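You operate a simulated robot arm through the tools that you are given. There is no shell and no other tool.

You run a simulated robot arm. Do the job below in one go: nothing can be reset, and whatever is moved stays where it is left.

## Task
Pull the clogged drain strainer, rinse it clean and press it back in.
Fine: rinsed under the tap, tap shut, trough drained. What is to be rubbed or washed off counts as gone when no trace of it is left.

It is judged by the outcome, as a careful person would: the job done as asked, and still so three seconds after it is handed in. It fails if anything else is knocked over, pushed out of place, dropped, spilled or broken.

## Robot
A 6-joint arm with a two-finger parallel gripper, fixed in place. Base frame: the origin is on the floor under the middle of its stand, x ahead of it, y to its left, z up. Units: mm, degrees, N and s.
With the tool pointing down near the work surface it reaches from about 260 to 680 mm from the base axis. Its first joint turns from -66.0 to 66.0 degrees. Payload 2.9 kg.
Tool frame: the origin (TCP) lies between the finger pads and is the grasp point; the fingertips stand 30 mm ahead of it; z points along the fingers, y is the line along which they close. Largest opening 110 mm; finger width 20, thickness 10; the body of the gripper, 48 by 112 mm, starts 55 mm behind the TCP.
Orientation is that of the tool frame in the base frame, as a unit quaternion [w, x, y, z]. With the fingers straight down and closing along the base's y, the tool's x points along the base's -x, its y along +y and its z along -z.

## Interface
- The arm moves only by the tool drive_tool. Its arguments are lists of equal length, an entry for each row: "offset": the shift along the tool's x, y, z in m, a list of three; "dr": the turn, a rotation vector about the tool's x, y, z in degrees, a list of three; "grip": the gripper command, from -1 (fully open) to 1 (shut), values between in proportion. In form: {"offset": [[dx, dy, dz], ...], "dr": [[wx, wy, wz], ...], "grip": [grip, ...]}. A call has 1 to 20 rows; each row shifts and turns the commanded pose from where the row before left it, along the tool's axes as they then stand. A row lasts 0.2 s, in which the tool goes at most 50 mm and 8.6 degrees; a call with a longer step from one row to the next is refused whole, and so is a gripper value outside its range. A pose out of reach is approached as far as the arm can. The call stops where the force on the tool passes 40 N (or 10 N more than at its start, if that is more) or the arm is blocked; 0.2 s more then pass. The fingers move at their own pace (about 108 mm/s each) and stop on an object; they squeeze with about 21 N. The grip force told is the motor's: it shows also when the fingers shut on nothing. Time passes only in rows, and 0.2 s behind the last, so rows that do not move let the fingers close. The reply holds the time, the measured pose of the TCP, the force on the tool along the base axes, the opening and the grip force, in the units named above and with some noise, with the torque about the TCP (base axes, N m) and any sound that the robot's microphone picked up.
- Cameras (640 x 400 px; columns grow to the right, rows downward): "scene" is fixed at [81, 424.8, 1389.1]; the picture's right is [-0.75, -0.66, 0.00], its down [-0.30, 0.34, -0.89] and it looks along [0.59, -0.67, -0.46] (base axes); focal length 227 px, centre (320, 200). "wrist" rides on the gripper at [72, 17, -103] in the tool frame; the picture's right is [-0.23, 0.97, 0.00], its down [-0.76, -0.18, -0.62] and it looks along [-0.61, -0.14, 0.78] (tool axes); focal length 222 px, centre (320, 200). There is no depth. A picture from a camera that has moved, and an enlarged one, comes with that camera's place and axes in the base frame and with its lens. The place of the scene camera against the robot may be out by one fixed shift of up to 12 mm in any direction.
- capture(camera): a new picture of that camera. It takes no simulated time.
- zoom(camera, box): a new picture of the part [left, top, right, bottom] of that camera's present view, enlarged. It takes no simulated time.
- job_done(): hands the job in; it is judged then, once.

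Places have to be worked out from the pictures, the camera data and where the tool is seen. Open the gripper and draw the arm clear of the work before you hand the job in, unless the task says otherwise.

The tools are called after "Emit:" by a JSON object that holds its "method" and its "body". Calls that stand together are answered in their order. drive_tool: Moves the arm, as the interface text tells. Its arguments: {"type":"object","properties":{"offset":{"type":"array"},"dr":{"type":"array"},"grip":{"type":"array"}},"required":["offset","dr","grip"]} The other tools are called the same way: capture (camera) takes a picture; zoom (camera, box) takes an enlarged picture of a part of a camera's view; job_done () hands the job in.

At the start:

```text
time: 0.0
ee_pos: [357.8, -151.5, 1297.9]
orientation: [0.001, 0.001, 1.0, 0.0]
wrist_force: [-0.4, -0.2, -0.7]
moment: [-0.02, -0.03, -0.01]
opening: 110.0
grip_force: 0.0
```

scene: 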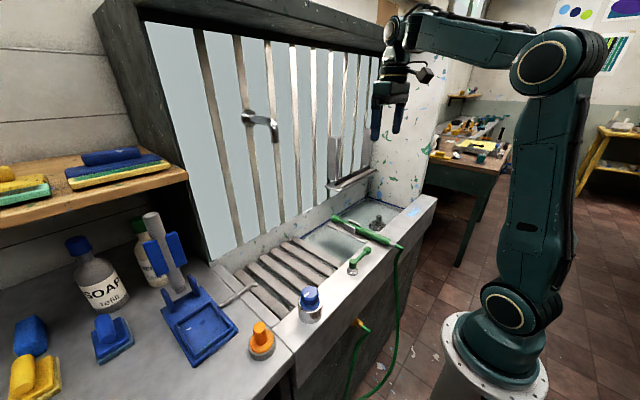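
wrist: 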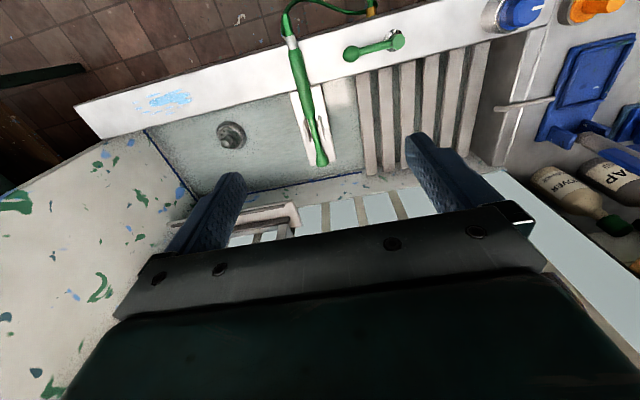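

I start with enlarged looks at the sink area to understand the layout: the trough, strainer, tap, and handles.

Emit:
{"method": "zoom", "body": {"camera": "scene", "box": [200, 90, 460, 330]}}

Emit:
{"method": "zoom", "body": {"camera": "wrist", "box": [120, 0, 440, 200]}}

Emit:
{"method": "zoom", "body": {"camera": "scene", "box": [310, 170, 440, 270]}}

```text
1.67 times, centred on (330, 210) of scene
camera zoom: at [81.0, 424.8, 1389.1], right [-0.75, -0.66, 0.0], down [-0.3, 0.34, -0.89], along [0.59, -0.67, -0.46], focal length 379 px, centre (303, 183)
```

zoom: 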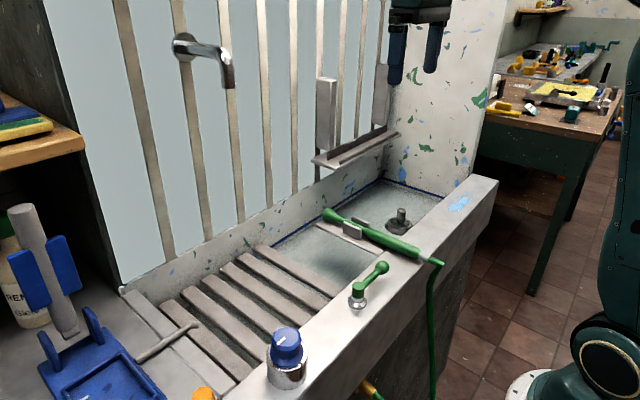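

```text
2.00 times, centred on (280, 100) of wrist
camera zoom: at [284.0, -134.9, 1400.8], right [0.23, 0.97, 0.0], down [0.76, -0.18, 0.62], along [0.61, -0.14, -0.78], focal length 444 px, centre (400, 400)
```

zoom: 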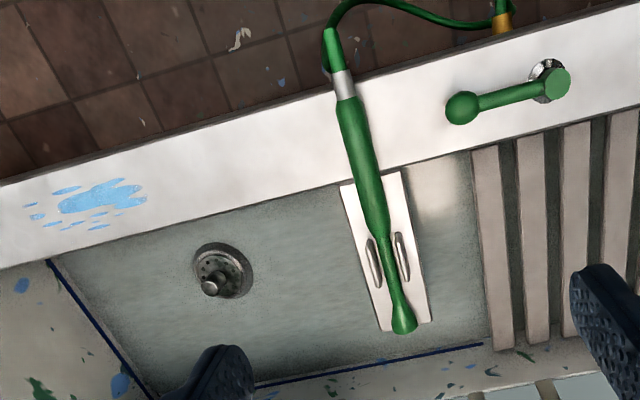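

```text
4.00 times, centred on (375, 220) of scene
camera zoom: at [81.0, 424.8, 1389.1], right [-0.75, -0.66, 0.0], down [-0.3, 0.34, -0.89], along [0.59, -0.67, -0.46], focal length 910 px, centre (100, 120)
```

zoom: 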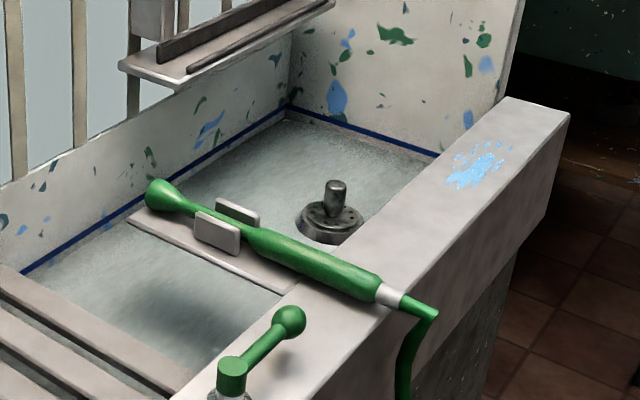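

I see a trough with a knobbed strainer at its far right end, a spray wand on a cradle, a green lever, a blue knob and a wall spout. I zoom in on the controls and the spout to see which valve belongs to which outlet.

Emit:
{"method": "zoom", "body": {"camera": "scene", "box": [230, 260, 390, 360]}}

Emit:
{"method": "zoom", "body": {"camera": "scene", "box": [220, 90, 380, 190]}}

Emit:
{"method": "zoom", "body": {"camera": "scene", "box": [130, 200, 290, 370]}}

Emit:
{"method": "zoom", "body": {"camera": "wrist", "box": [440, 0, 640, 125]}}

Emit:
{"method": "zoom", "body": {"camera": "wrist", "box": [190, 90, 290, 160]}}

```text
4.00 times, centred on (310, 310) of scene
camera zoom: at [81.0, 424.8, 1389.1], right [-0.75, -0.66, 0.0], down [-0.3, 0.34, -0.89], along [0.59, -0.67, -0.46], focal length 910 px, centre (360, -240)
```

zoom: 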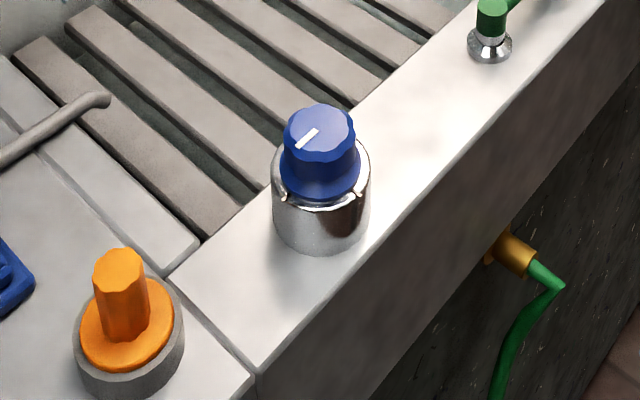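

```text
4.00 times, centred on (300, 140) of scene
camera zoom: at [81.0, 424.8, 1389.1], right [-0.75, -0.66, 0.0], down [-0.3, 0.34, -0.89], along [0.59, -0.67, -0.46], focal length 910 px, centre (400, 440)
```

zoom: 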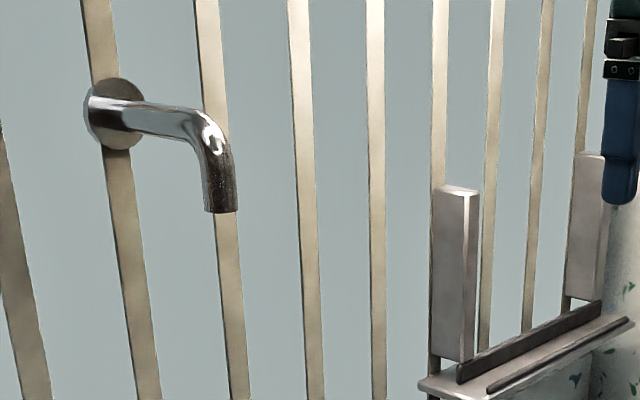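

```text
2.35 times, centred on (210, 285) of scene
camera zoom: at [81.0, 424.8, 1389.1], right [-0.75, -0.66, 0.0], down [-0.3, 0.34, -0.89], along [0.59, -0.67, -0.46], focal length 535 px, centre (579, 0)
```

zoom: 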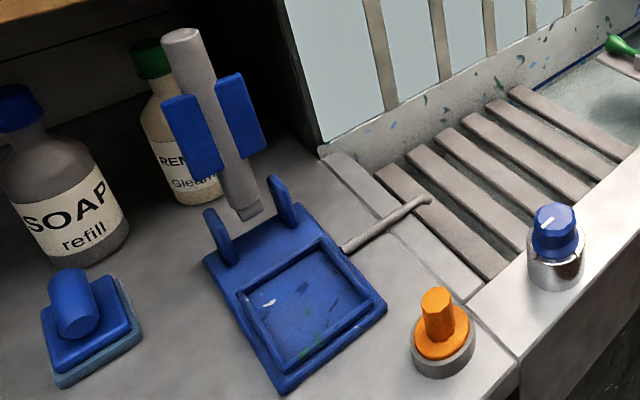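

```text
3.20 times, centred on (540, 62) of wrist
camera zoom: at [284.0, -134.9, 1400.8], right [0.23, 0.97, 0.0], down [0.76, -0.18, 0.62], along [0.61, -0.14, -0.78], focal length 711 px, centre (-384, 640)
```

zoom: 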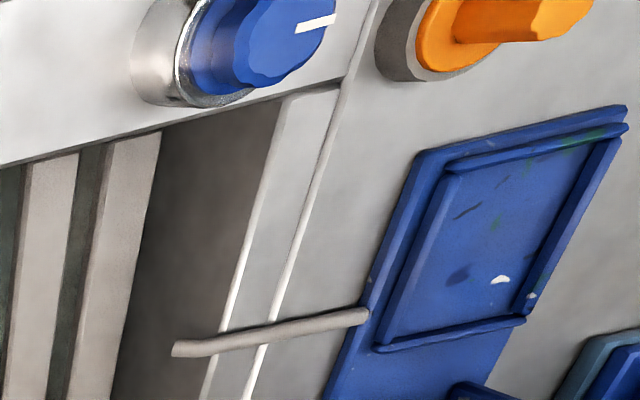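

```text
5.71 times, centred on (240, 125) of wrist
camera zoom: at [284.0, -134.9, 1400.8], right [0.23, 0.97, 0.0], down [0.76, -0.18, 0.62], along [0.61, -0.14, -0.78], focal length 1269 px, centre (777, 629)
```

zoom: 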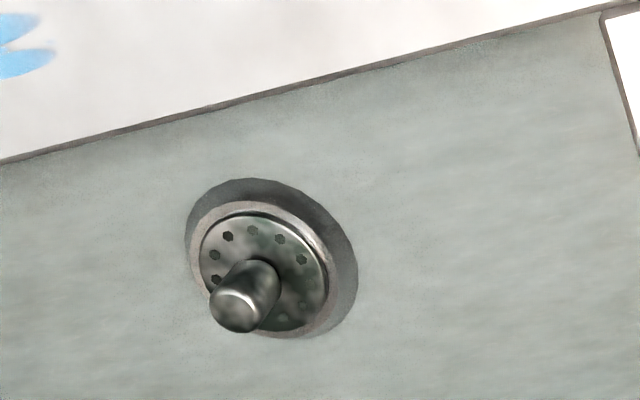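

I estimate the strainer at about (490, -467, 745) and the blue knob top at about (340, 164, 968), with the spout around y≈80. I move left in free space and tilt the wrist camera up to see the spout and controls better.

Emit:
{"method": "drive_tool", "body": {"offset": [[0.01, 0.04, 0], [0.01, 0.04, 0], [0.01, 0.04, 0], [0.01, 0.04, 0], [0.01, 0.04, 0], [0, 0, 0], [0, 0, 0], [0, 0, 0], [0, 0, 0], [0, 0, 0]], "dr": [[0, 0, 0], [0, 0, 0], [0, 0, 0], [0, 0, 0], [0, 0, 0], [0, -6, 0], [0, -6, 0], [0, -6, 0], [0, -6, 0], [0, -6, 0]], "grip": [-1, -1, -1, -1, -1, -1, -1, -1, -1, -1]}}

Emit:
{"method": "capture", "body": {"camera": "wrist"}}

Emit:
{"method": "capture", "body": {"camera": "scene"}}

```text
time: 2.2
ee_pos: [314.1, 58.8, 1300.4]
orientation: [0.226, 0.0, 0.974, 0.018]
wrist_force: [1.1, 0.1, 0.9]
moment: [-0.01, 0.0, -0.02]
opening: 110.2
grip_force: 0.1
out of reach, approached as far as the arm can: row 7, 8
```

```text
taken
camera wrist: at [202.4, 72.2, 1360.9], right [0.2, 0.97, 0.13], down [0.41, -0.2, 0.89], along [0.89, -0.12, -0.44], focal length 222 px, centre (320, 200)
```

wrist: 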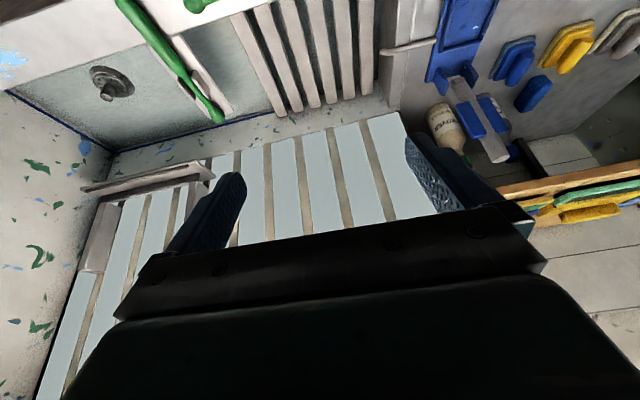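

```text
taken
```

scene: 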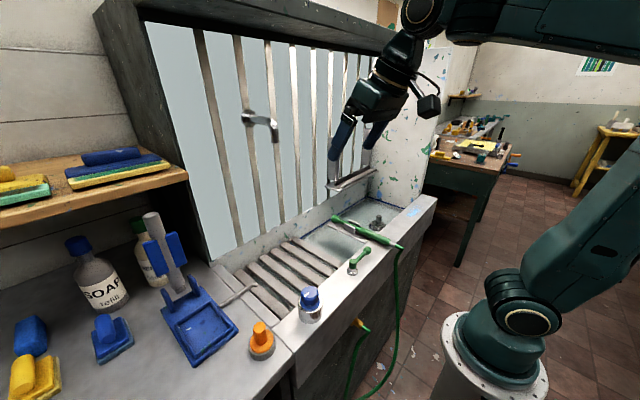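

The gripper hides the spout in this view, so I raise the tool about 150 mm to look over it.

Emit:
{"method": "drive_tool", "body": {"offset": [[-0.0165, 0, -0.0337], [-0.0165, 0, -0.0337], [-0.0165, 0, -0.0337], [-0.0165, 0, -0.0337]], "dr": [[0, 0, 0], [0, 0, 0], [0, 0, 0], [0, 0, 0]], "grip": [-1, -1, -1, -1]}}

Emit:
{"method": "capture", "body": {"camera": "wrist"}}

```text
time: 3.2
ee_pos: [337.3, 66.6, 1428.1]
orientation: [0.238, 0.002, 0.969, 0.071]
wrist_force: [0.2, 2.7, 0.4]
moment: [-0.19, 0.02, -0.02]
opening: 110.0
grip_force: 0.0
out of reach, approached as far as the arm can: row 3, 4
```

```text
taken
camera wrist: at [223.9, 72.2, 1488.0], right [0.17, 0.96, 0.24], down [0.39, -0.29, 0.87], along [0.9, -0.05, -0.42], focal length 222 px, centre (320, 200)
```

wrist: 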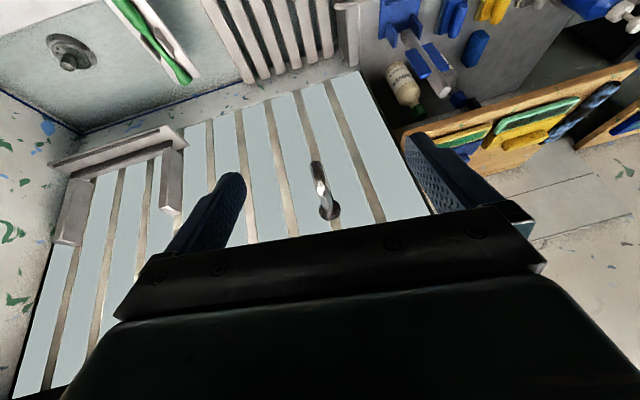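

The spout outlet works out at about (552, 61, 1257), with the wall at x≈657. Next I level the tool again and move over the ledge for a straight look at the blue knob and green lever.

Emit:
{"method": "drive_tool", "body": {"offset": [[0, 0, 0], [0, 0, 0], [0, 0, 0], [0, 0, 0], [-0.01, 0.0075, 0.035], [-0.01, 0.0075, 0.035], [-0.01, 0.0075, 0.035], [-0.01, 0.0075, 0.035], [0, 0, 0]], "dr": [[2.05, 6.85, 0], [2.05, 6.85, 0], [2.05, 6.85, 0], [2.05, 6.85, 0], [0, 0, 0], [0, 0, 0], [0, 0, 0], [0, 0, 0], [0, 0, 0]], "grip": [-1, -1, -1, -1, -1, -1, -1, -1, -1]}}

Emit:
{"method": "capture", "body": {"camera": "wrist"}}

```text
time: 5.2
ee_pos: [346.7, 61.7, 1238.3]
orientation: [-0.015, 0.013, 0.998, -0.052]
wrist_force: [-0.6, 0.2, -0.7]
moment: [-0.01, 0.01, 0.01]
opening: 109.8
grip_force: 0.2
out of reach, approached as far as the arm can: row 2, 3, 4, 8
```

```text
taken
camera wrist: at [276.9, 90.3, 1340.3], right [0.25, 0.96, -0.11], down [0.78, -0.13, 0.62], along [0.58, -0.24, -0.78], focal length 222 px, centre (320, 200)
```

wrist: 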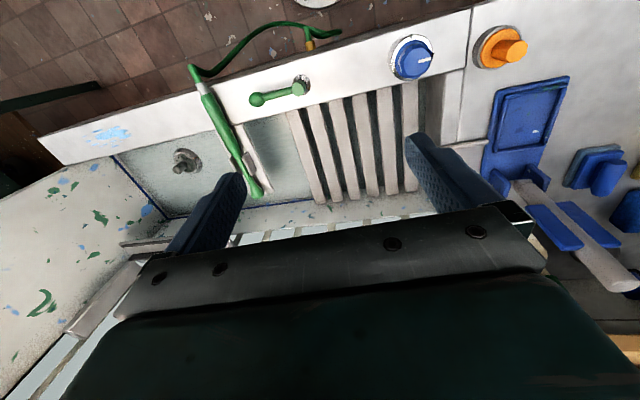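

The ledge is in view now. I zoom in on the controls and on the strainer from here.

Emit:
{"method": "zoom", "body": {"camera": "wrist", "box": [370, 10, 530, 110]}}

Emit:
{"method": "zoom", "body": {"camera": "wrist", "box": [230, 50, 340, 120]}}

Emit:
{"method": "zoom", "body": {"camera": "wrist", "box": [120, 60, 320, 220]}}

Emit:
{"method": "drive_tool", "body": {"offset": [[0, 0, 0], [0, 0, 0]], "dr": [[0, 0, 0], [0, 0, 0]], "grip": [-1, -1]}}

```text
4.00 times, centred on (450, 60) of wrist
camera zoom: at [276.9, 90.3, 1340.3], right [0.25, 0.96, -0.11], down [0.78, -0.13, 0.62], along [0.58, -0.24, -0.78], focal length 888 px, centre (-200, 760)
```

zoom: 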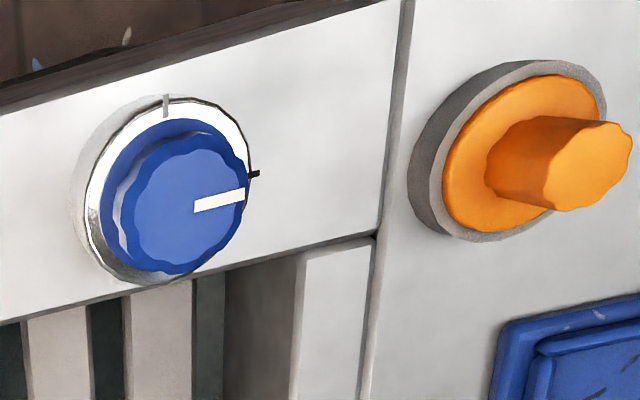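

```text
5.71 times, centred on (285, 85) of wrist
camera zoom: at [276.9, 90.3, 1340.3], right [0.25, 0.96, -0.11], down [0.78, -0.13, 0.62], along [0.58, -0.24, -0.78], focal length 1269 px, centre (520, 857)
```

zoom: 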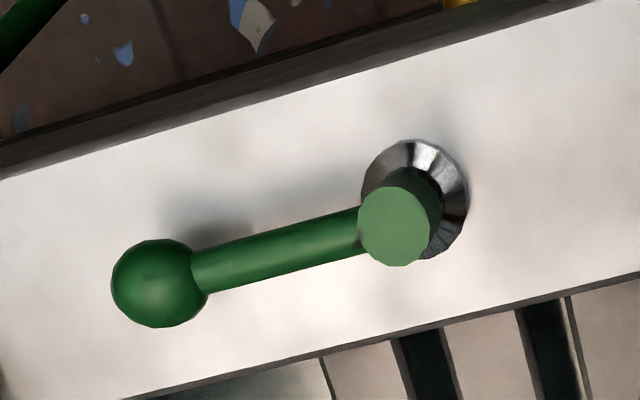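

```text
2.50 times, centred on (220, 140) of wrist
camera zoom: at [276.9, 90.3, 1340.3], right [0.25, 0.96, -0.11], down [0.78, -0.13, 0.62], along [0.58, -0.24, -0.78], focal length 555 px, centre (570, 350)
```

zoom: 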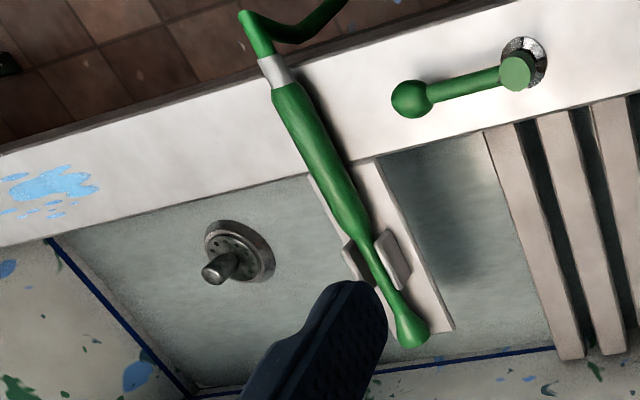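

```text
time: 5.8
ee_pos: [347.0, 61.6, 1237.5]
orientation: [-0.014, 0.013, 0.998, -0.053]
wrist_force: [-0.5, 0.7, -0.4]
moment: [-0.04, 0.01, -0.01]
opening: 109.7
grip_force: 0.0
```

The blue knob has a white pointer at a black tick (off) and a grey tick 90° counter-clockwise from it, so it looks like the tap valve; the green lever matches the hose. I go back right, above the strainer, for a close look.

Emit:
{"method": "drive_tool", "body": {"offset": [[0, 0, 0], [-0.0067, -0.0445, 0.009], [-0.0067, -0.0445, 0.009], [-0.0067, -0.0445, 0.009], [-0.0067, -0.0445, 0.009], [-0.0067, -0.0445, 0.009], [-0.0067, -0.0445, 0.009], [-0.0067, -0.0445, 0.009], [-0.0067, -0.0445, 0.009], [-0.0067, -0.0445, 0.009], [0, 0, 0]], "dr": [[-6.07, -1.6, -1.5], [0, 0, 0], [0, 0, 0], [0, 0, 0], [0, 0, 0], [0, 0, 0], [0, 0, 0], [0, 0, 0], [0, 0, 0], [0, 0, 0], [0, 0, 0]], "grip": [-1, -1, -1, -1, -1, -1, -1, -1, -1, -1, -1]}}

Emit:
{"method": "capture", "body": {"camera": "wrist"}}

Emit:
{"method": "capture", "body": {"camera": "scene"}}

```text
time: 8.2
ee_pos: [413.4, -339.0, 1182.0]
orientation: [0.001, -0.002, 1.0, -0.001]
wrist_force: [-0.9, -0.1, 0.4]
moment: [-0.02, 0.0, 0.0]
opening: 110.0
grip_force: 0.1
out of reach, approached as far as the arm can: row 1, 2, 3, 4
```

```text
taken
camera wrist: at [340.8, -322.4, 1285.0], right [0.23, 0.97, 0.0], down [0.76, -0.18, 0.62], along [0.61, -0.14, -0.78], focal length 222 px, centre (320, 200)
```

wrist: 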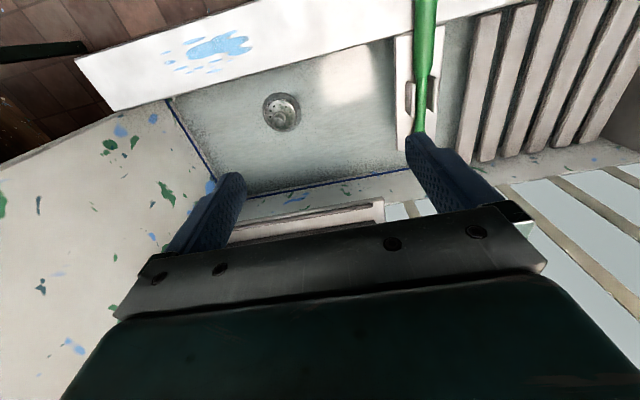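

```text
taken
```

scene: 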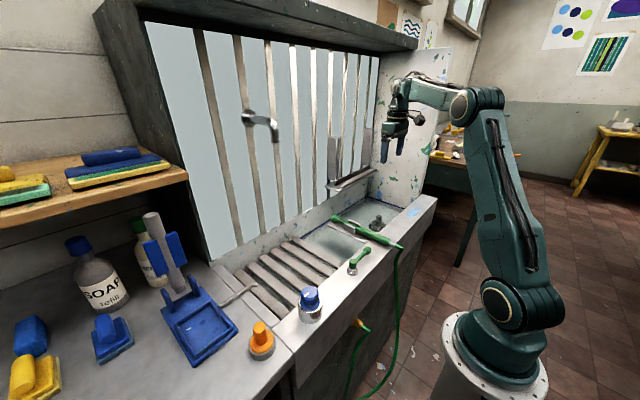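

From here the strainer is at about (474, -441, 778). I zoom in to see the strainer and the trough edges closely.

Emit:
{"method": "zoom", "body": {"camera": "wrist", "box": [220, 70, 340, 145]}}

Emit:
{"method": "zoom", "body": {"camera": "wrist", "box": [60, 0, 460, 250]}}

```text
5.33 times, centred on (280, 108) of wrist
camera zoom: at [340.8, -322.4, 1285.0], right [0.23, 0.97, 0.0], down [0.76, -0.18, 0.62], along [0.61, -0.14, -0.78], focal length 1185 px, centre (533, 693)
```

zoom: 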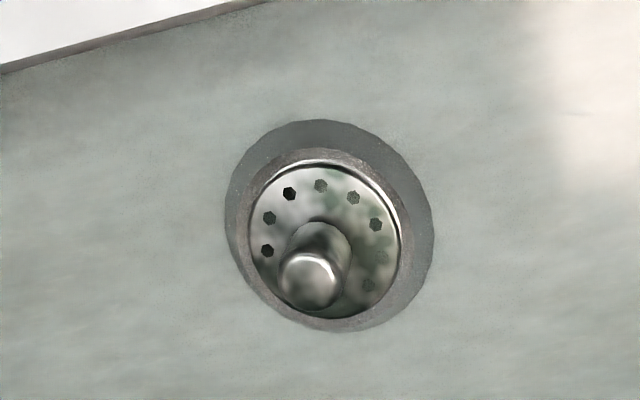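

```text
1.60 times, centred on (260, 125) of wrist
camera zoom: at [340.8, -322.4, 1285.0], right [0.23, 0.97, 0.0], down [0.76, -0.18, 0.62], along [0.61, -0.14, -0.78], focal length 355 px, centre (416, 320)
```

zoom: 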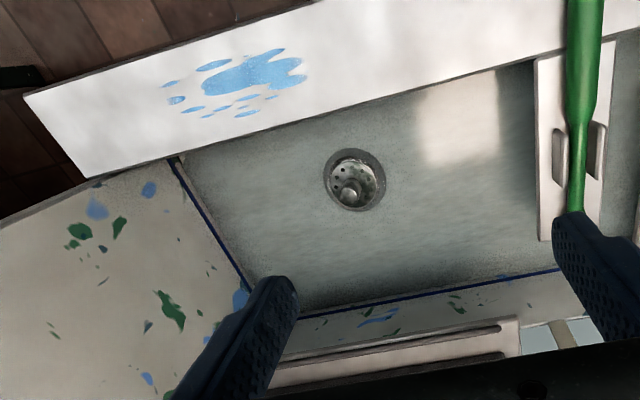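

The strainer disc is about 60 mm wide with a knob of about 25 mm diameter. I move above it and down to z≈1000 for a closer look.

Emit:
{"method": "drive_tool", "body": {"offset": [[-0.0122, -0.0204, 0.0364], [-0.0122, -0.0204, 0.0364], [-0.0122, -0.0204, 0.0364], [-0.0122, -0.0204, 0.0364], [-0.0122, -0.0204, 0.0364], [0, 0, 0]], "dr": [[0, 0, 0], [0, 0, 0], [0, 0, 0], [0, 0, 0], [0, 0, 0], [0, 0, 0]], "grip": [-1, -1, -1, -1, -1, -1]}}

Emit:
{"method": "capture", "body": {"camera": "wrist"}}

Emit:
{"method": "zoom", "body": {"camera": "scene", "box": [310, 120, 440, 260]}}

```text
time: 9.6
ee_pos: [477.4, -443.9, 1000.8]
orientation: [0.002, -0.001, 1.0, 0.0]
wrist_force: [0.8, 0.1, 0.0]
moment: [-0.02, -0.02, 0.0]
opening: 110.1
grip_force: 0.0
```

```text
taken
camera wrist: at [404.5, -427.3, 1103.5], right [0.23, 0.97, 0.0], down [0.76, -0.18, 0.63], along [0.61, -0.14, -0.78], focal length 222 px, centre (320, 200)
```

wrist: 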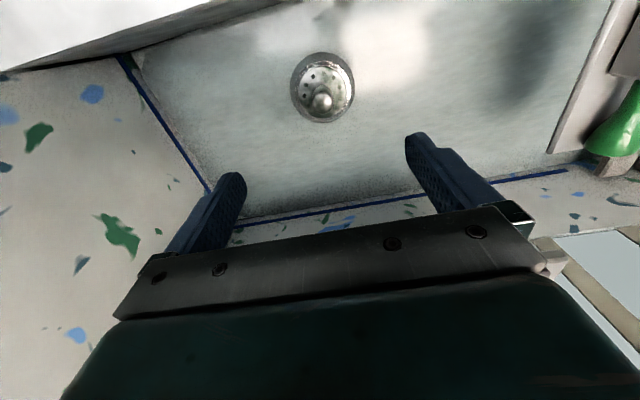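

```text
2.86 times, centred on (375, 190) of scene
camera zoom: at [81.0, 424.8, 1389.1], right [-0.75, -0.66, 0.0], down [-0.3, 0.34, -0.89], along [0.59, -0.67, -0.46], focal length 650 px, centre (163, 229)
```

zoom: 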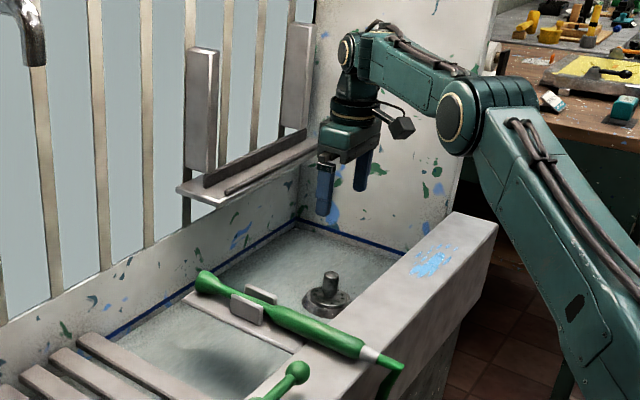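

I zoom in on the strainer from here to fix its position and knob size.

Emit:
{"method": "zoom", "body": {"camera": "wrist", "box": [272, 42, 372, 132]}}

Emit:
{"method": "zoom", "body": {"camera": "scene", "box": [352, 205, 402, 240]}}

```text
4.44 times, centred on (322, 87) of wrist
camera zoom: at [404.5, -427.3, 1103.5], right [0.23, 0.97, 0.0], down [0.76, -0.18, 0.63], along [0.61, -0.14, -0.78], focal length 987 px, centre (311, 702)
```

zoom: 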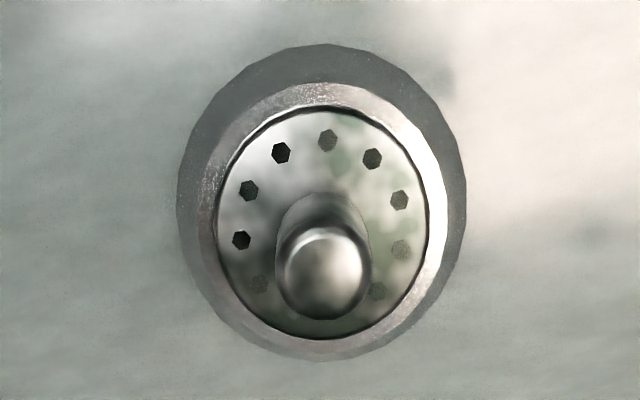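

```text
11.43 times, centred on (377, 222) of scene
camera zoom: at [81.0, 424.8, 1389.1], right [-0.75, -0.66, 0.0], down [-0.3, 0.34, -0.89], along [0.59, -0.67, -0.46], focal length 2599 px, centre (-331, -57)
```

zoom: 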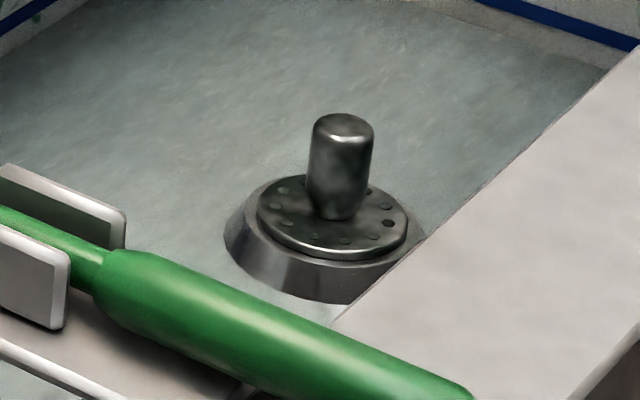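

The strainer disc is centred at about (475, -439.5, 788), and its 24 mm knob tops out at z≈829. I'll open the tap first, then pull the strainer so water can drain, so I move above the blue knob for a precise look.

Emit:
{"method": "drive_tool", "body": {"offset": [[0.0096, 0.0439, -0.0071], [0.0096, 0.0439, -0.0071], [0.0096, 0.0439, -0.0071], [0.0096, 0.0439, -0.0071], [0.0096, 0.0439, -0.0071], [0.0096, 0.0439, -0.0071], [0.0096, 0.0439, -0.0071], [0.0096, 0.0439, -0.0071], [0.0096, 0.0439, -0.0071], [0.0096, 0.0439, -0.0071], [0.0096, 0.0439, -0.0071], [0.0096, 0.0439, -0.0071], [0.0096, 0.0439, -0.0071], [0.0096, 0.0439, -0.0071], [0, 0, 0]], "dr": [[0, 0, 0], [0, 0, 0], [0, 0, 0], [0, 0, 0], [0, 0, 0], [0, 0, 0], [0, 0, 0], [0, 0, 0], [0, 0, 0], [0, 0, 0], [0, 0, 0], [0, 0, 0], [0, 0, 0], [0, 0, 0], [0, 0, 0]], "grip": [-1, -1, -1, -1, -1, -1, -1, -1, -1, -1, -1, -1, -1, -1, -1]}}

Emit:
{"method": "capture", "body": {"camera": "wrist"}}

```text
time: 12.8
ee_pos: [339.6, 174.1, 1100.8]
orientation: [0.001, 0.0, 1.0, 0.0]
wrist_force: [-0.3, -0.7, 0.0]
moment: [0.0, -0.02, 0.03]
opening: 110.1
grip_force: 0.1
```

```text
taken
camera wrist: at [266.5, 189.9, 1203.7], right [0.23, 0.97, 0.0], down [0.76, -0.18, 0.63], along [0.61, -0.14, -0.78], focal length 222 px, centre (320, 200)
```

wrist: 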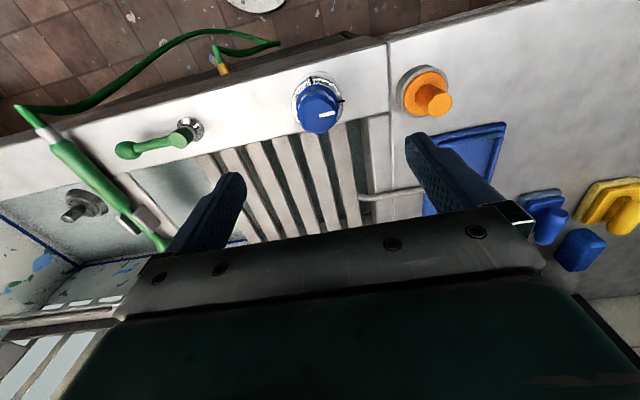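

I zoom in on the blue knob from directly above to fix its centre, height and the off/on marks.

Emit:
{"method": "zoom", "body": {"camera": "wrist", "box": [270, 60, 370, 150]}}

Emit:
{"method": "zoom", "body": {"camera": "wrist", "box": [100, 90, 280, 230]}}

Emit:
{"method": "zoom", "body": {"camera": "wrist", "box": [360, 50, 520, 210]}}

```text
4.44 times, centred on (320, 105) of wrist
camera zoom: at [266.5, 189.9, 1203.7], right [0.23, 0.97, 0.0], down [0.76, -0.18, 0.63], along [0.61, -0.14, -0.78], focal length 987 px, centre (320, 622)
```

zoom: 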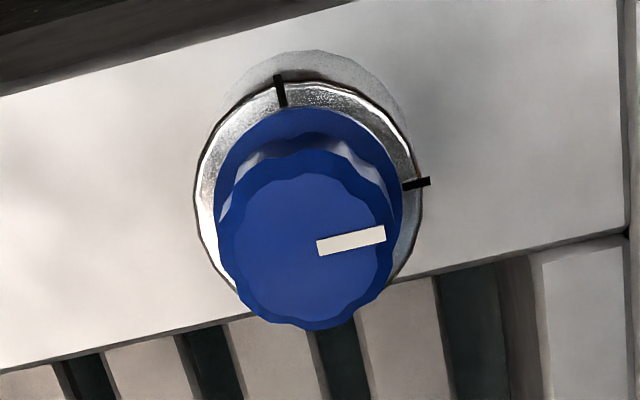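

```text
2.86 times, centred on (190, 160) of wrist
camera zoom: at [266.5, 189.9, 1203.7], right [0.23, 0.97, 0.0], down [0.76, -0.18, 0.63], along [0.61, -0.14, -0.78], focal length 635 px, centre (691, 314)
```

zoom: 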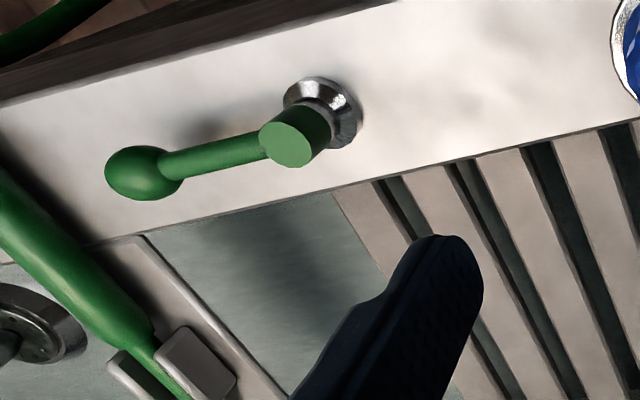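

```text
2.50 times, centred on (440, 130) of wrist
camera zoom: at [266.5, 189.9, 1203.7], right [0.23, 0.97, 0.0], down [0.76, -0.18, 0.63], along [0.61, -0.14, -0.78], focal length 555 px, centre (20, 375)
```

zoom: 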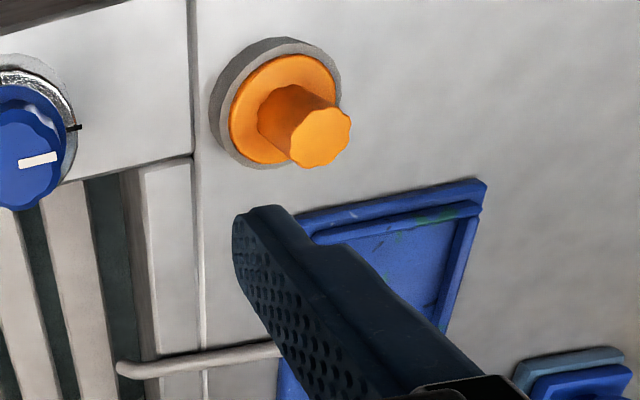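

The knob top is at (339, 171, 967), about 39 mm across, with a pointer at the +y mark and a second mark 90° counter-clockwise. I lower over it with open fingers and close gently on the cap.

Emit:
{"method": "drive_tool", "body": {"offset": [[0.0003, -0.0015, 0.033], [0.0003, -0.0016, 0.033], [0, 0, 0.033], [0, 0, 0.032], [0, 0, 0]], "dr": [[0, 0, 0], [0, 0, 0], [0, 0, 0], [0, 0, 0], [0, 0, 0]], "grip": [-1, -1, -1, -1, -1]}}

Emit:
{"method": "capture", "body": {"camera": "wrist"}}

Emit:
{"method": "zoom", "body": {"camera": "scene", "box": [250, 220, 390, 340]}}

```text
time: 14.0
ee_pos: [339.6, 171.6, 968.7]
orientation: [0.002, 0.0, 1.0, 0.0]
wrist_force: [0.6, 0.1, 0.0]
moment: [-0.01, 0.03, 0.0]
opening: 110.3
grip_force: 0.1
```

```text
taken
camera wrist: at [266.4, 187.7, 1072.3], right [0.23, 0.97, 0.0], down [0.76, -0.18, 0.63], along [0.61, -0.14, -0.78], focal length 222 px, centre (320, 200)
```

wrist: 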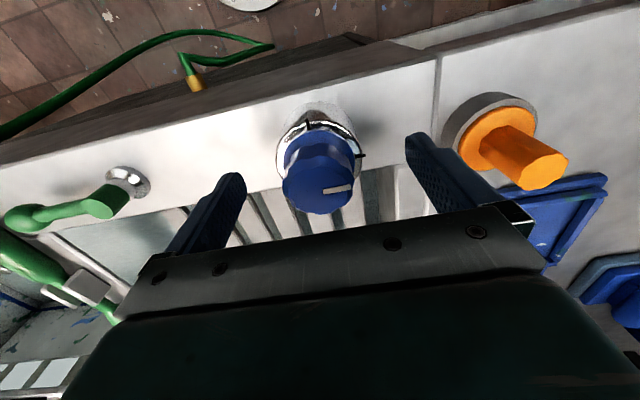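

```text
3.33 times, centred on (320, 280) of scene
camera zoom: at [81.0, 424.8, 1389.1], right [-0.75, -0.66, 0.0], down [-0.3, 0.34, -0.89], along [0.59, -0.67, -0.46], focal length 758 px, centre (320, -67)
```

zoom: 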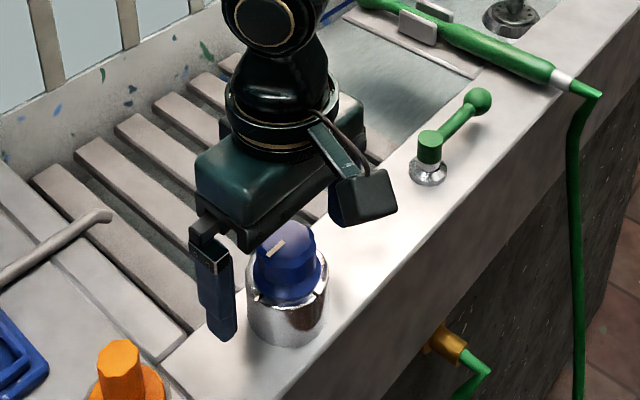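

The knob top sits right at the grasp point between the fingers. I close on it.

Emit:
{"method": "drive_tool", "body": {"offset": [[0, 0, 0.002], [0, 0, 0], [0, 0, 0], [0, 0, 0]], "dr": [[0, 0, 0], [0, 0, 0], [0, 0, 0], [0, 0, 0]], "grip": [1, 1, 1, 1]}}

Emit:
{"method": "capture", "body": {"camera": "wrist"}}

```text
time: 15.0
ee_pos: [339.5, 170.1, 967.3]
orientation: [0.002, 0.001, 1.0, -0.001]
wrist_force: [0.5, -13.0, 6.8]
moment: [-0.72, -0.02, -0.09]
opening: 59.5
grip_force: 44.7
```

```text
taken
camera wrist: at [266.8, 187.1, 1070.0], right [0.23, 0.97, 0.0], down [0.76, -0.18, 0.63], along [0.61, -0.14, -0.78], focal length 222 px, centre (320, 200)
```

wrist: 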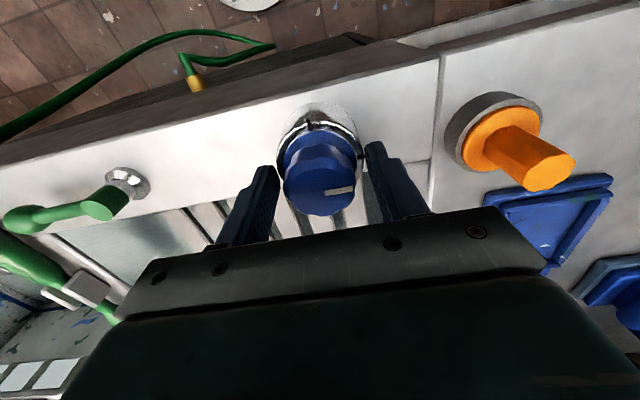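

The fingers stopped at 59.5 mm, wider than the cap, with a side force, so the tips caught the chrome collar or skirt. I zoom to check before backing off.

Emit:
{"method": "zoom", "body": {"camera": "wrist", "box": [240, 80, 420, 230]}}

Emit:
{"method": "zoom", "body": {"camera": "scene", "box": [275, 260, 345, 330]}}

```text
2.67 times, centred on (330, 155) of wrist
camera zoom: at [266.8, 187.1, 1070.0], right [0.23, 0.97, 0.0], down [0.76, -0.18, 0.63], along [0.61, -0.14, -0.78], focal length 592 px, centre (293, 320)
```

zoom: 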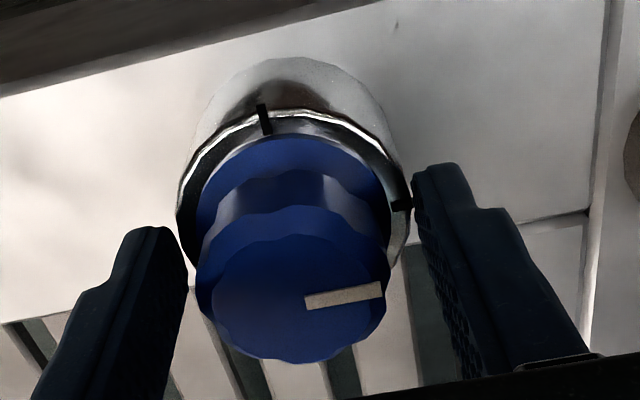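

```text
5.71 times, centred on (310, 295) of scene
camera zoom: at [81.0, 424.4, 1389.2], right [-0.75, -0.66, 0.0], down [-0.3, 0.34, -0.89], along [0.59, -0.67, -0.46], focal length 1299 px, centre (377, -343)
```

zoom: 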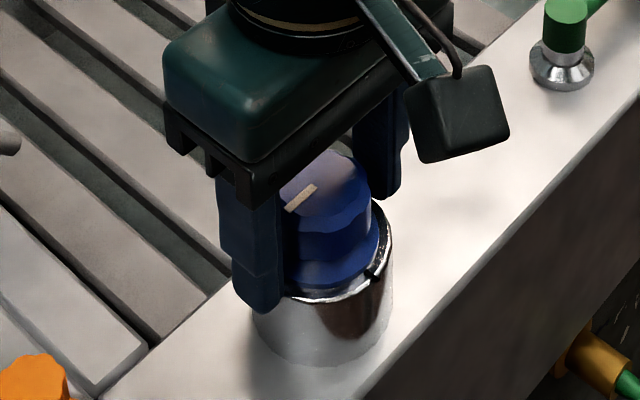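

The right fingertip is touching the chrome collar below the cap. I open a little, rise 13 mm and re-close on the blue cap only.

Emit:
{"method": "drive_tool", "body": {"offset": [[0, 0, 0], [0, 0, 0], [0, 0.0005, -0.007], [0, 0, -0.007], [0, 0, 0], [0, 0, 0], [0, 0, 0], [0, 0, 0]], "dr": [[0, 0, 0], [0, 0, 0], [0, 0, 0], [0, 0, 0], [0, 0, 0], [0, 0, 0], [0, 0, 0], [0, 0, 0]], "grip": [-0.5, -0.5, -0.5, -0.5, -0.5, 1, 1, 1]}}

Emit:
{"method": "zoom", "body": {"camera": "wrist", "box": [240, 80, 420, 230]}}

```text
time: 16.8
ee_pos: [341.2, 169.6, 979.3]
orientation: [0.002, -0.001, 1.0, 0.0]
wrist_force: [0.3, -5.7, 1.6]
moment: [-0.35, 0.13, 0.04]
opening: 41.7
grip_force: 45.0
```

```text
2.67 times, centred on (330, 155) of wrist
camera zoom: at [267.8, 187.0, 1083.4], right [0.23, 0.97, 0.0], down [0.76, -0.18, 0.63], along [0.61, -0.14, -0.78], focal length 592 px, centre (293, 320)
```

zoom: 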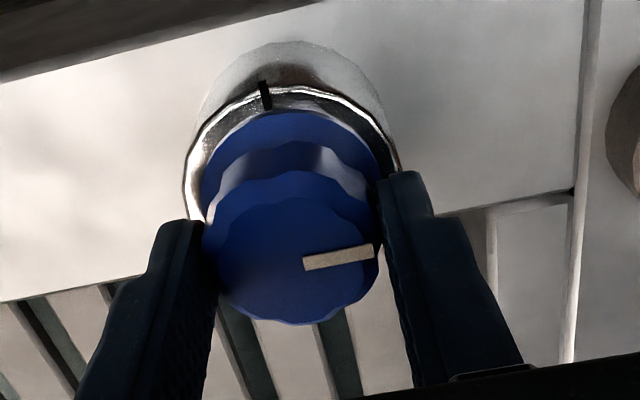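

Now I hold the blue cap (41.7 mm). I ease the tool slightly toward the knob axis and turn it counter-clockwise about 40° to see what happens.

Emit:
{"method": "drive_tool", "body": {"offset": [[0.001, -0.001, 0], [0, 0, 0], [0, 0, 0], [0, 0, 0], [0, 0, 0], [0, 0, 0]], "dr": [[0, 0, 0], [0, 0, -8], [0, 0, -8], [0, 0, -8], [0, 0, -8], [0, 0, -8]], "grip": [1, 1, 1, 1, 1, 1]}}

Emit:
{"method": "zoom", "body": {"camera": "wrist", "box": [240, 80, 420, 230]}}

Emit:
{"method": "capture", "body": {"camera": "scene"}}

```text
time: 18.2
ee_pos: [340.6, 170.5, 981.4]
orientation: [0.003, -0.343, 0.939, 0.0]
wrist_force: [12.6, 10.2, -12.8]
moment: [0.97, -0.39, 0.03]
opening: 41.8
grip_force: 45.2
```

```text
2.67 times, centred on (330, 155) of wrist
camera zoom: at [273.4, 136.2, 1083.1], right [-0.46, 0.89, 0.0], down [0.69, 0.36, 0.63], along [0.56, 0.29, -0.78], focal length 592 px, centre (293, 320)
```

zoom: 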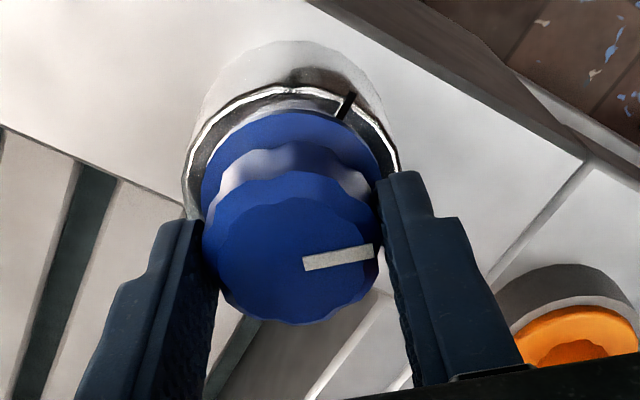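

```text
taken
```

scene: 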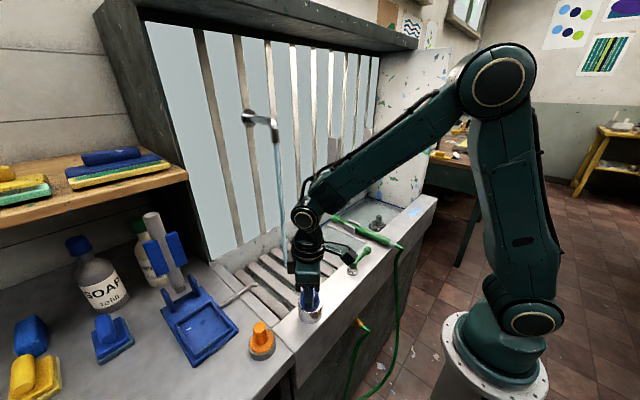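

The wall spout now runs, so the blue knob is the tap. I zoom in on the stream to judge its flow and where it lands.

Emit:
{"method": "zoom", "body": {"camera": "scene", "box": [230, 100, 340, 290]}}

Emit:
{"method": "zoom", "body": {"camera": "scene", "box": [250, 225, 340, 290]}}

```text
2.11 times, centred on (285, 195) of scene
camera zoom: at [81.5, 425.1, 1388.9], right [-0.75, -0.66, 0.0], down [-0.3, 0.34, -0.89], along [0.59, -0.67, -0.46], focal length 479 px, centre (394, 210)
```

zoom: 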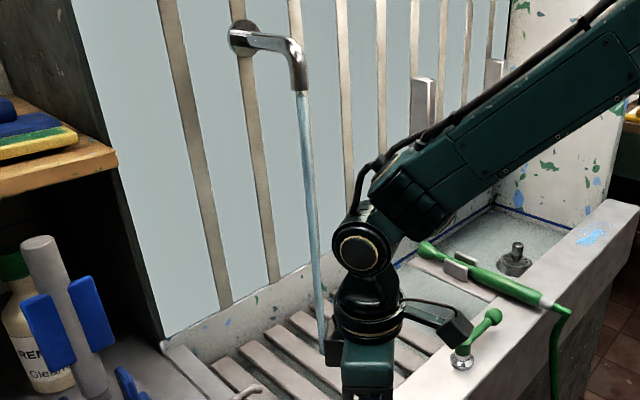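

```text
6.15 times, centred on (295, 258) of scene
camera zoom: at [81.5, 425.1, 1388.9], right [-0.75, -0.66, 0.0], down [-0.3, 0.34, -0.89], along [0.59, -0.67, -0.46], focal length 1399 px, centre (474, -154)
```

zoom: 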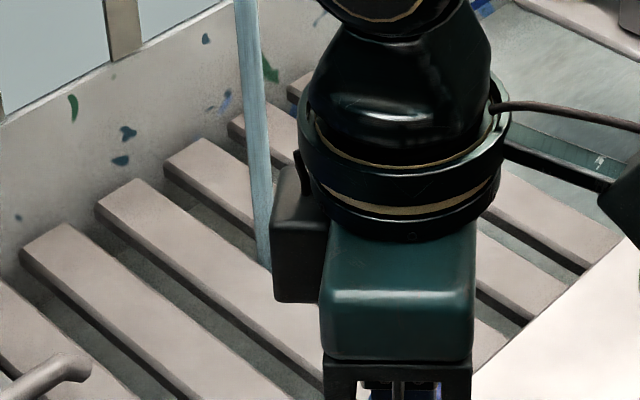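

The stream is clean and lands on the slats at the expected spot, about 9 mm wide. I open the knob about 30° more for a solid rinse flow, easing the tool to relax side forces.

Emit:
{"method": "drive_tool", "body": {"offset": [[-0.001, 0.0005, 0.001], [0, 0, 0], [0, 0, 0], [0, 0, 0], [0, 0, 0]], "dr": [[0, 0, 0], [0, 0, -7.5], [0, 0, -7.5], [0, 0, -7.5], [0, 0, -7.5]], "grip": [1, 1, 1, 1, 1]}}

Emit:
{"method": "zoom", "body": {"camera": "scene", "box": [210, 90, 430, 340]}}

```text
time: 19.4
ee_pos: [340.6, 170.7, 979.5]
orientation: [0.002, -0.576, 0.817, 0.0]
wrist_force: [-3.1, 6.6, 35.7]
moment: [0.54, 0.98, 0.0]
opening: 42.2
grip_force: 44.9
```

```text
1.60 times, centred on (320, 215) of scene
camera zoom: at [80.6, 424.8, 1389.1], right [-0.75, -0.66, 0.0], down [-0.3, 0.34, -0.89], along [0.59, -0.67, -0.46], focal length 364 px, centre (320, 176)
```

zoom: 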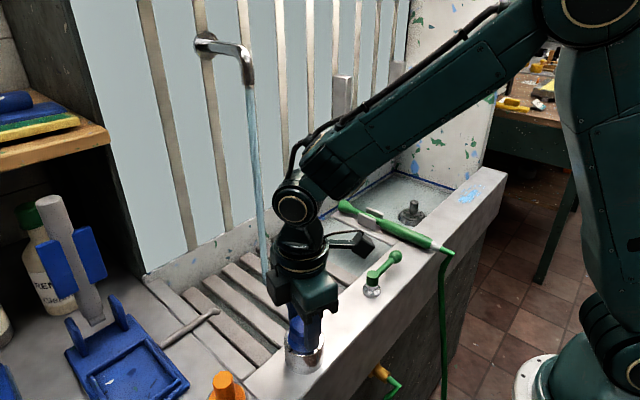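

The tap is about 70° open and running well. I release the knob, rise straight up and square the tool again.

Emit:
{"method": "drive_tool", "body": {"offset": [[0, 0, 0], [0, 0, 0], [0, 0, -0.03], [0, 0, -0.04], [0, 0, -0.04], [0, 0, 0], [0, 0, 0], [0, 0, 0], [0, 0, 0], [0, 0, 0], [0, 0, 0], [0, 0, 0], [0, 0, 0], [0, 0, 0]], "dr": [[0, 0, 0], [0, 0, 0], [0, 0, 0], [0, 0, 0], [0, 0, 7], [0, 0, 7.0], [0, 0, 7], [0, 0, 7], [0, 0, 7], [0, 0, 7], [0, 0, 7], [0, 0, 7], [0, 0, 7], [0, 0, 7.3]], "grip": [-1, -1, -1, -1, -1, -1, -1, -1, -1, -1, -1, -1, -1, -1]}}

Emit:
{"method": "capture", "body": {"camera": "scene"}}

Emit:
{"method": "capture", "body": {"camera": "wrist"}}

```text
time: 22.4
ee_pos: [339.1, 171.6, 1089.3]
orientation: [0.002, 0.003, 1.0, 0.0]
wrist_force: [-0.1, 0.1, -0.4]
moment: [-0.05, -0.01, 0.01]
opening: 110.2
grip_force: 0.0
```

```text
taken
```

scene: 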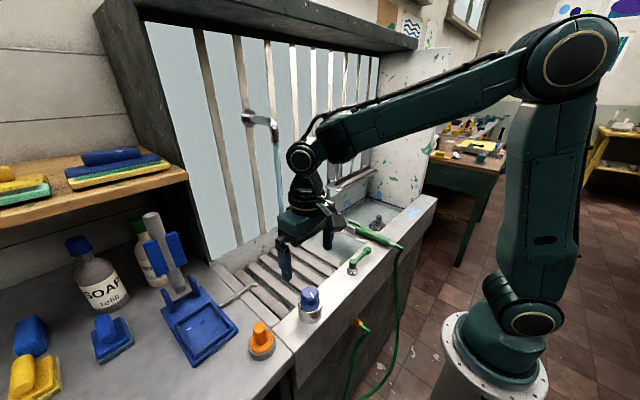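

```text
taken
camera wrist: at [266.5, 187.8, 1192.3], right [0.23, 0.97, 0.0], down [0.76, -0.18, 0.63], along [0.61, -0.15, -0.78], focal length 222 px, centre (320, 200)
```

wrist: 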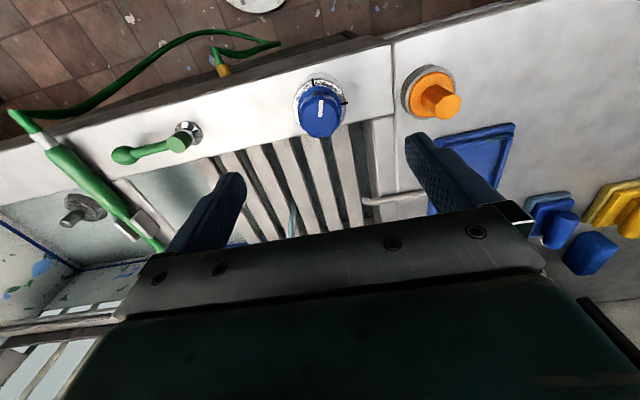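

The pointer now shows nearly full open. I return over the strainer, arriving at z≈930 to check alignment.

Emit:
{"method": "drive_tool", "body": {"offset": [[-0.00975, -0.04364, 0.0], [-0.00975, -0.04364, 0.0], [-0.00975, -0.04364, 0.0], [-0.00975, -0.04364, 0.0], [-0.00975, -0.04364, 0.0], [-0.00975, -0.04364, 0.0], [-0.00975, -0.04364, 0.0], [-0.00975, -0.04364, 0.0], [-0.00975, -0.04364, 0.0], [-0.00975, -0.04364, 0.0], [-0.00975, -0.04364, 0.01], [-0.00975, -0.04364, 0.01], [-0.00975, -0.04364, 0.01], [-0.00975, -0.04364, 0.01], [0, 0, 0.04], [0, 0, 0.04], [0, 0, 0.04], [0, 0, 0]], "dr": [[0, 0, 0], [0, 0, 0], [0, 0, 0], [0, 0, 0], [0, 0, 0], [0, 0, 0], [0, 0, 0], [0, 0, 0], [0, 0, 0], [0, 0, 0], [0, 0, 0], [0, 0, 0], [0, 0, 0], [0, 0, 0], [0, 0, 0], [0, 0, 0], [0, 0, 0], [0, 0, 0]], "grip": [-1, -1, -1, -1, -1, -1, -1, -1, -1, -1, -1, -1, -1, -1, -1, -1, -1, -1]}}

Emit:
{"method": "capture", "body": {"camera": "wrist"}}

Emit:
{"method": "capture", "body": {"camera": "scene"}}

```text
time: 26.2
ee_pos: [474.0, -441.0, 929.4]
orientation: [0.002, 0.002, 1.0, 0.0]
wrist_force: [1.0, -0.1, 0.1]
moment: [0.04, 0.0, 0.01]
opening: 109.8
grip_force: 0.0
```

```text
taken
camera wrist: at [400.4, -423.7, 1032.3], right [0.23, 0.97, 0.0], down [0.76, -0.18, 0.63], along [0.61, -0.14, -0.78], focal length 222 px, centre (320, 200)
```

wrist: 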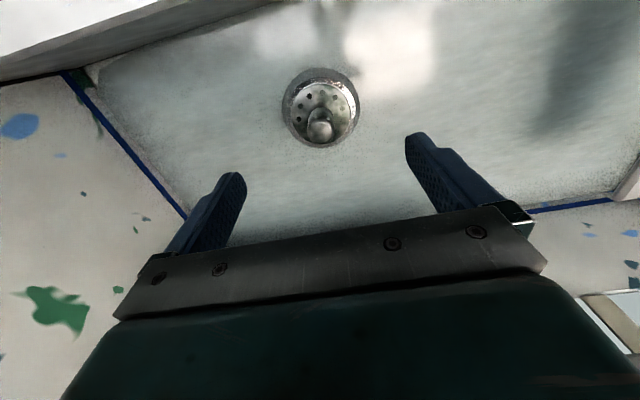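

```text
taken
```

scene: 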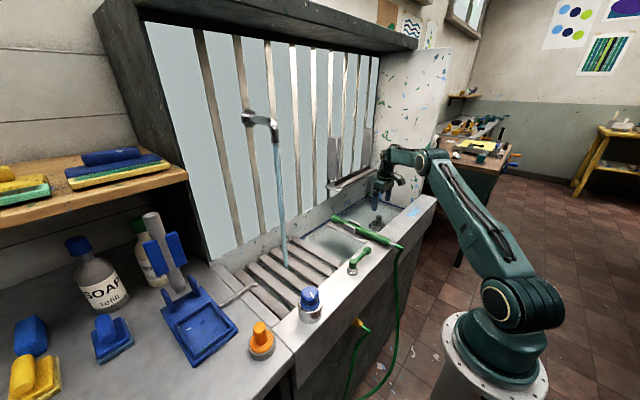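

The strainer knob appears right below the grasp centre. I zoom once more to refine before lowering.

Emit:
{"method": "zoom", "body": {"camera": "wrist", "box": [270, 60, 370, 150]}}

Emit:
{"method": "zoom", "body": {"camera": "scene", "box": [340, 160, 420, 240]}}

```text
4.44 times, centred on (320, 105) of wrist
camera zoom: at [400.4, -423.7, 1032.3], right [0.23, 0.97, 0.0], down [0.76, -0.18, 0.63], along [0.61, -0.14, -0.78], focal length 987 px, centre (320, 622)
```

zoom: 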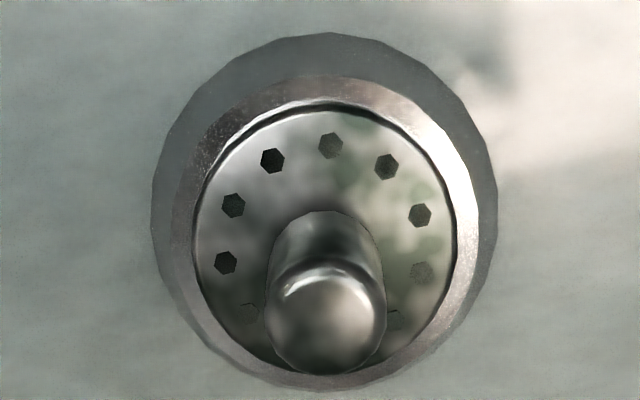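

```text
5.00 times, centred on (380, 200) of scene
camera zoom: at [81.0, 424.8, 1389.1], right [-0.75, -0.66, 0.0], down [-0.3, 0.34, -0.89], along [0.59, -0.67, -0.46], focal length 1137 px, centre (20, 200)
```

zoom: 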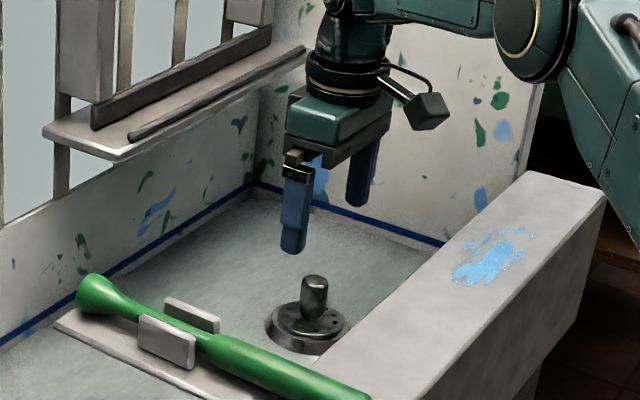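

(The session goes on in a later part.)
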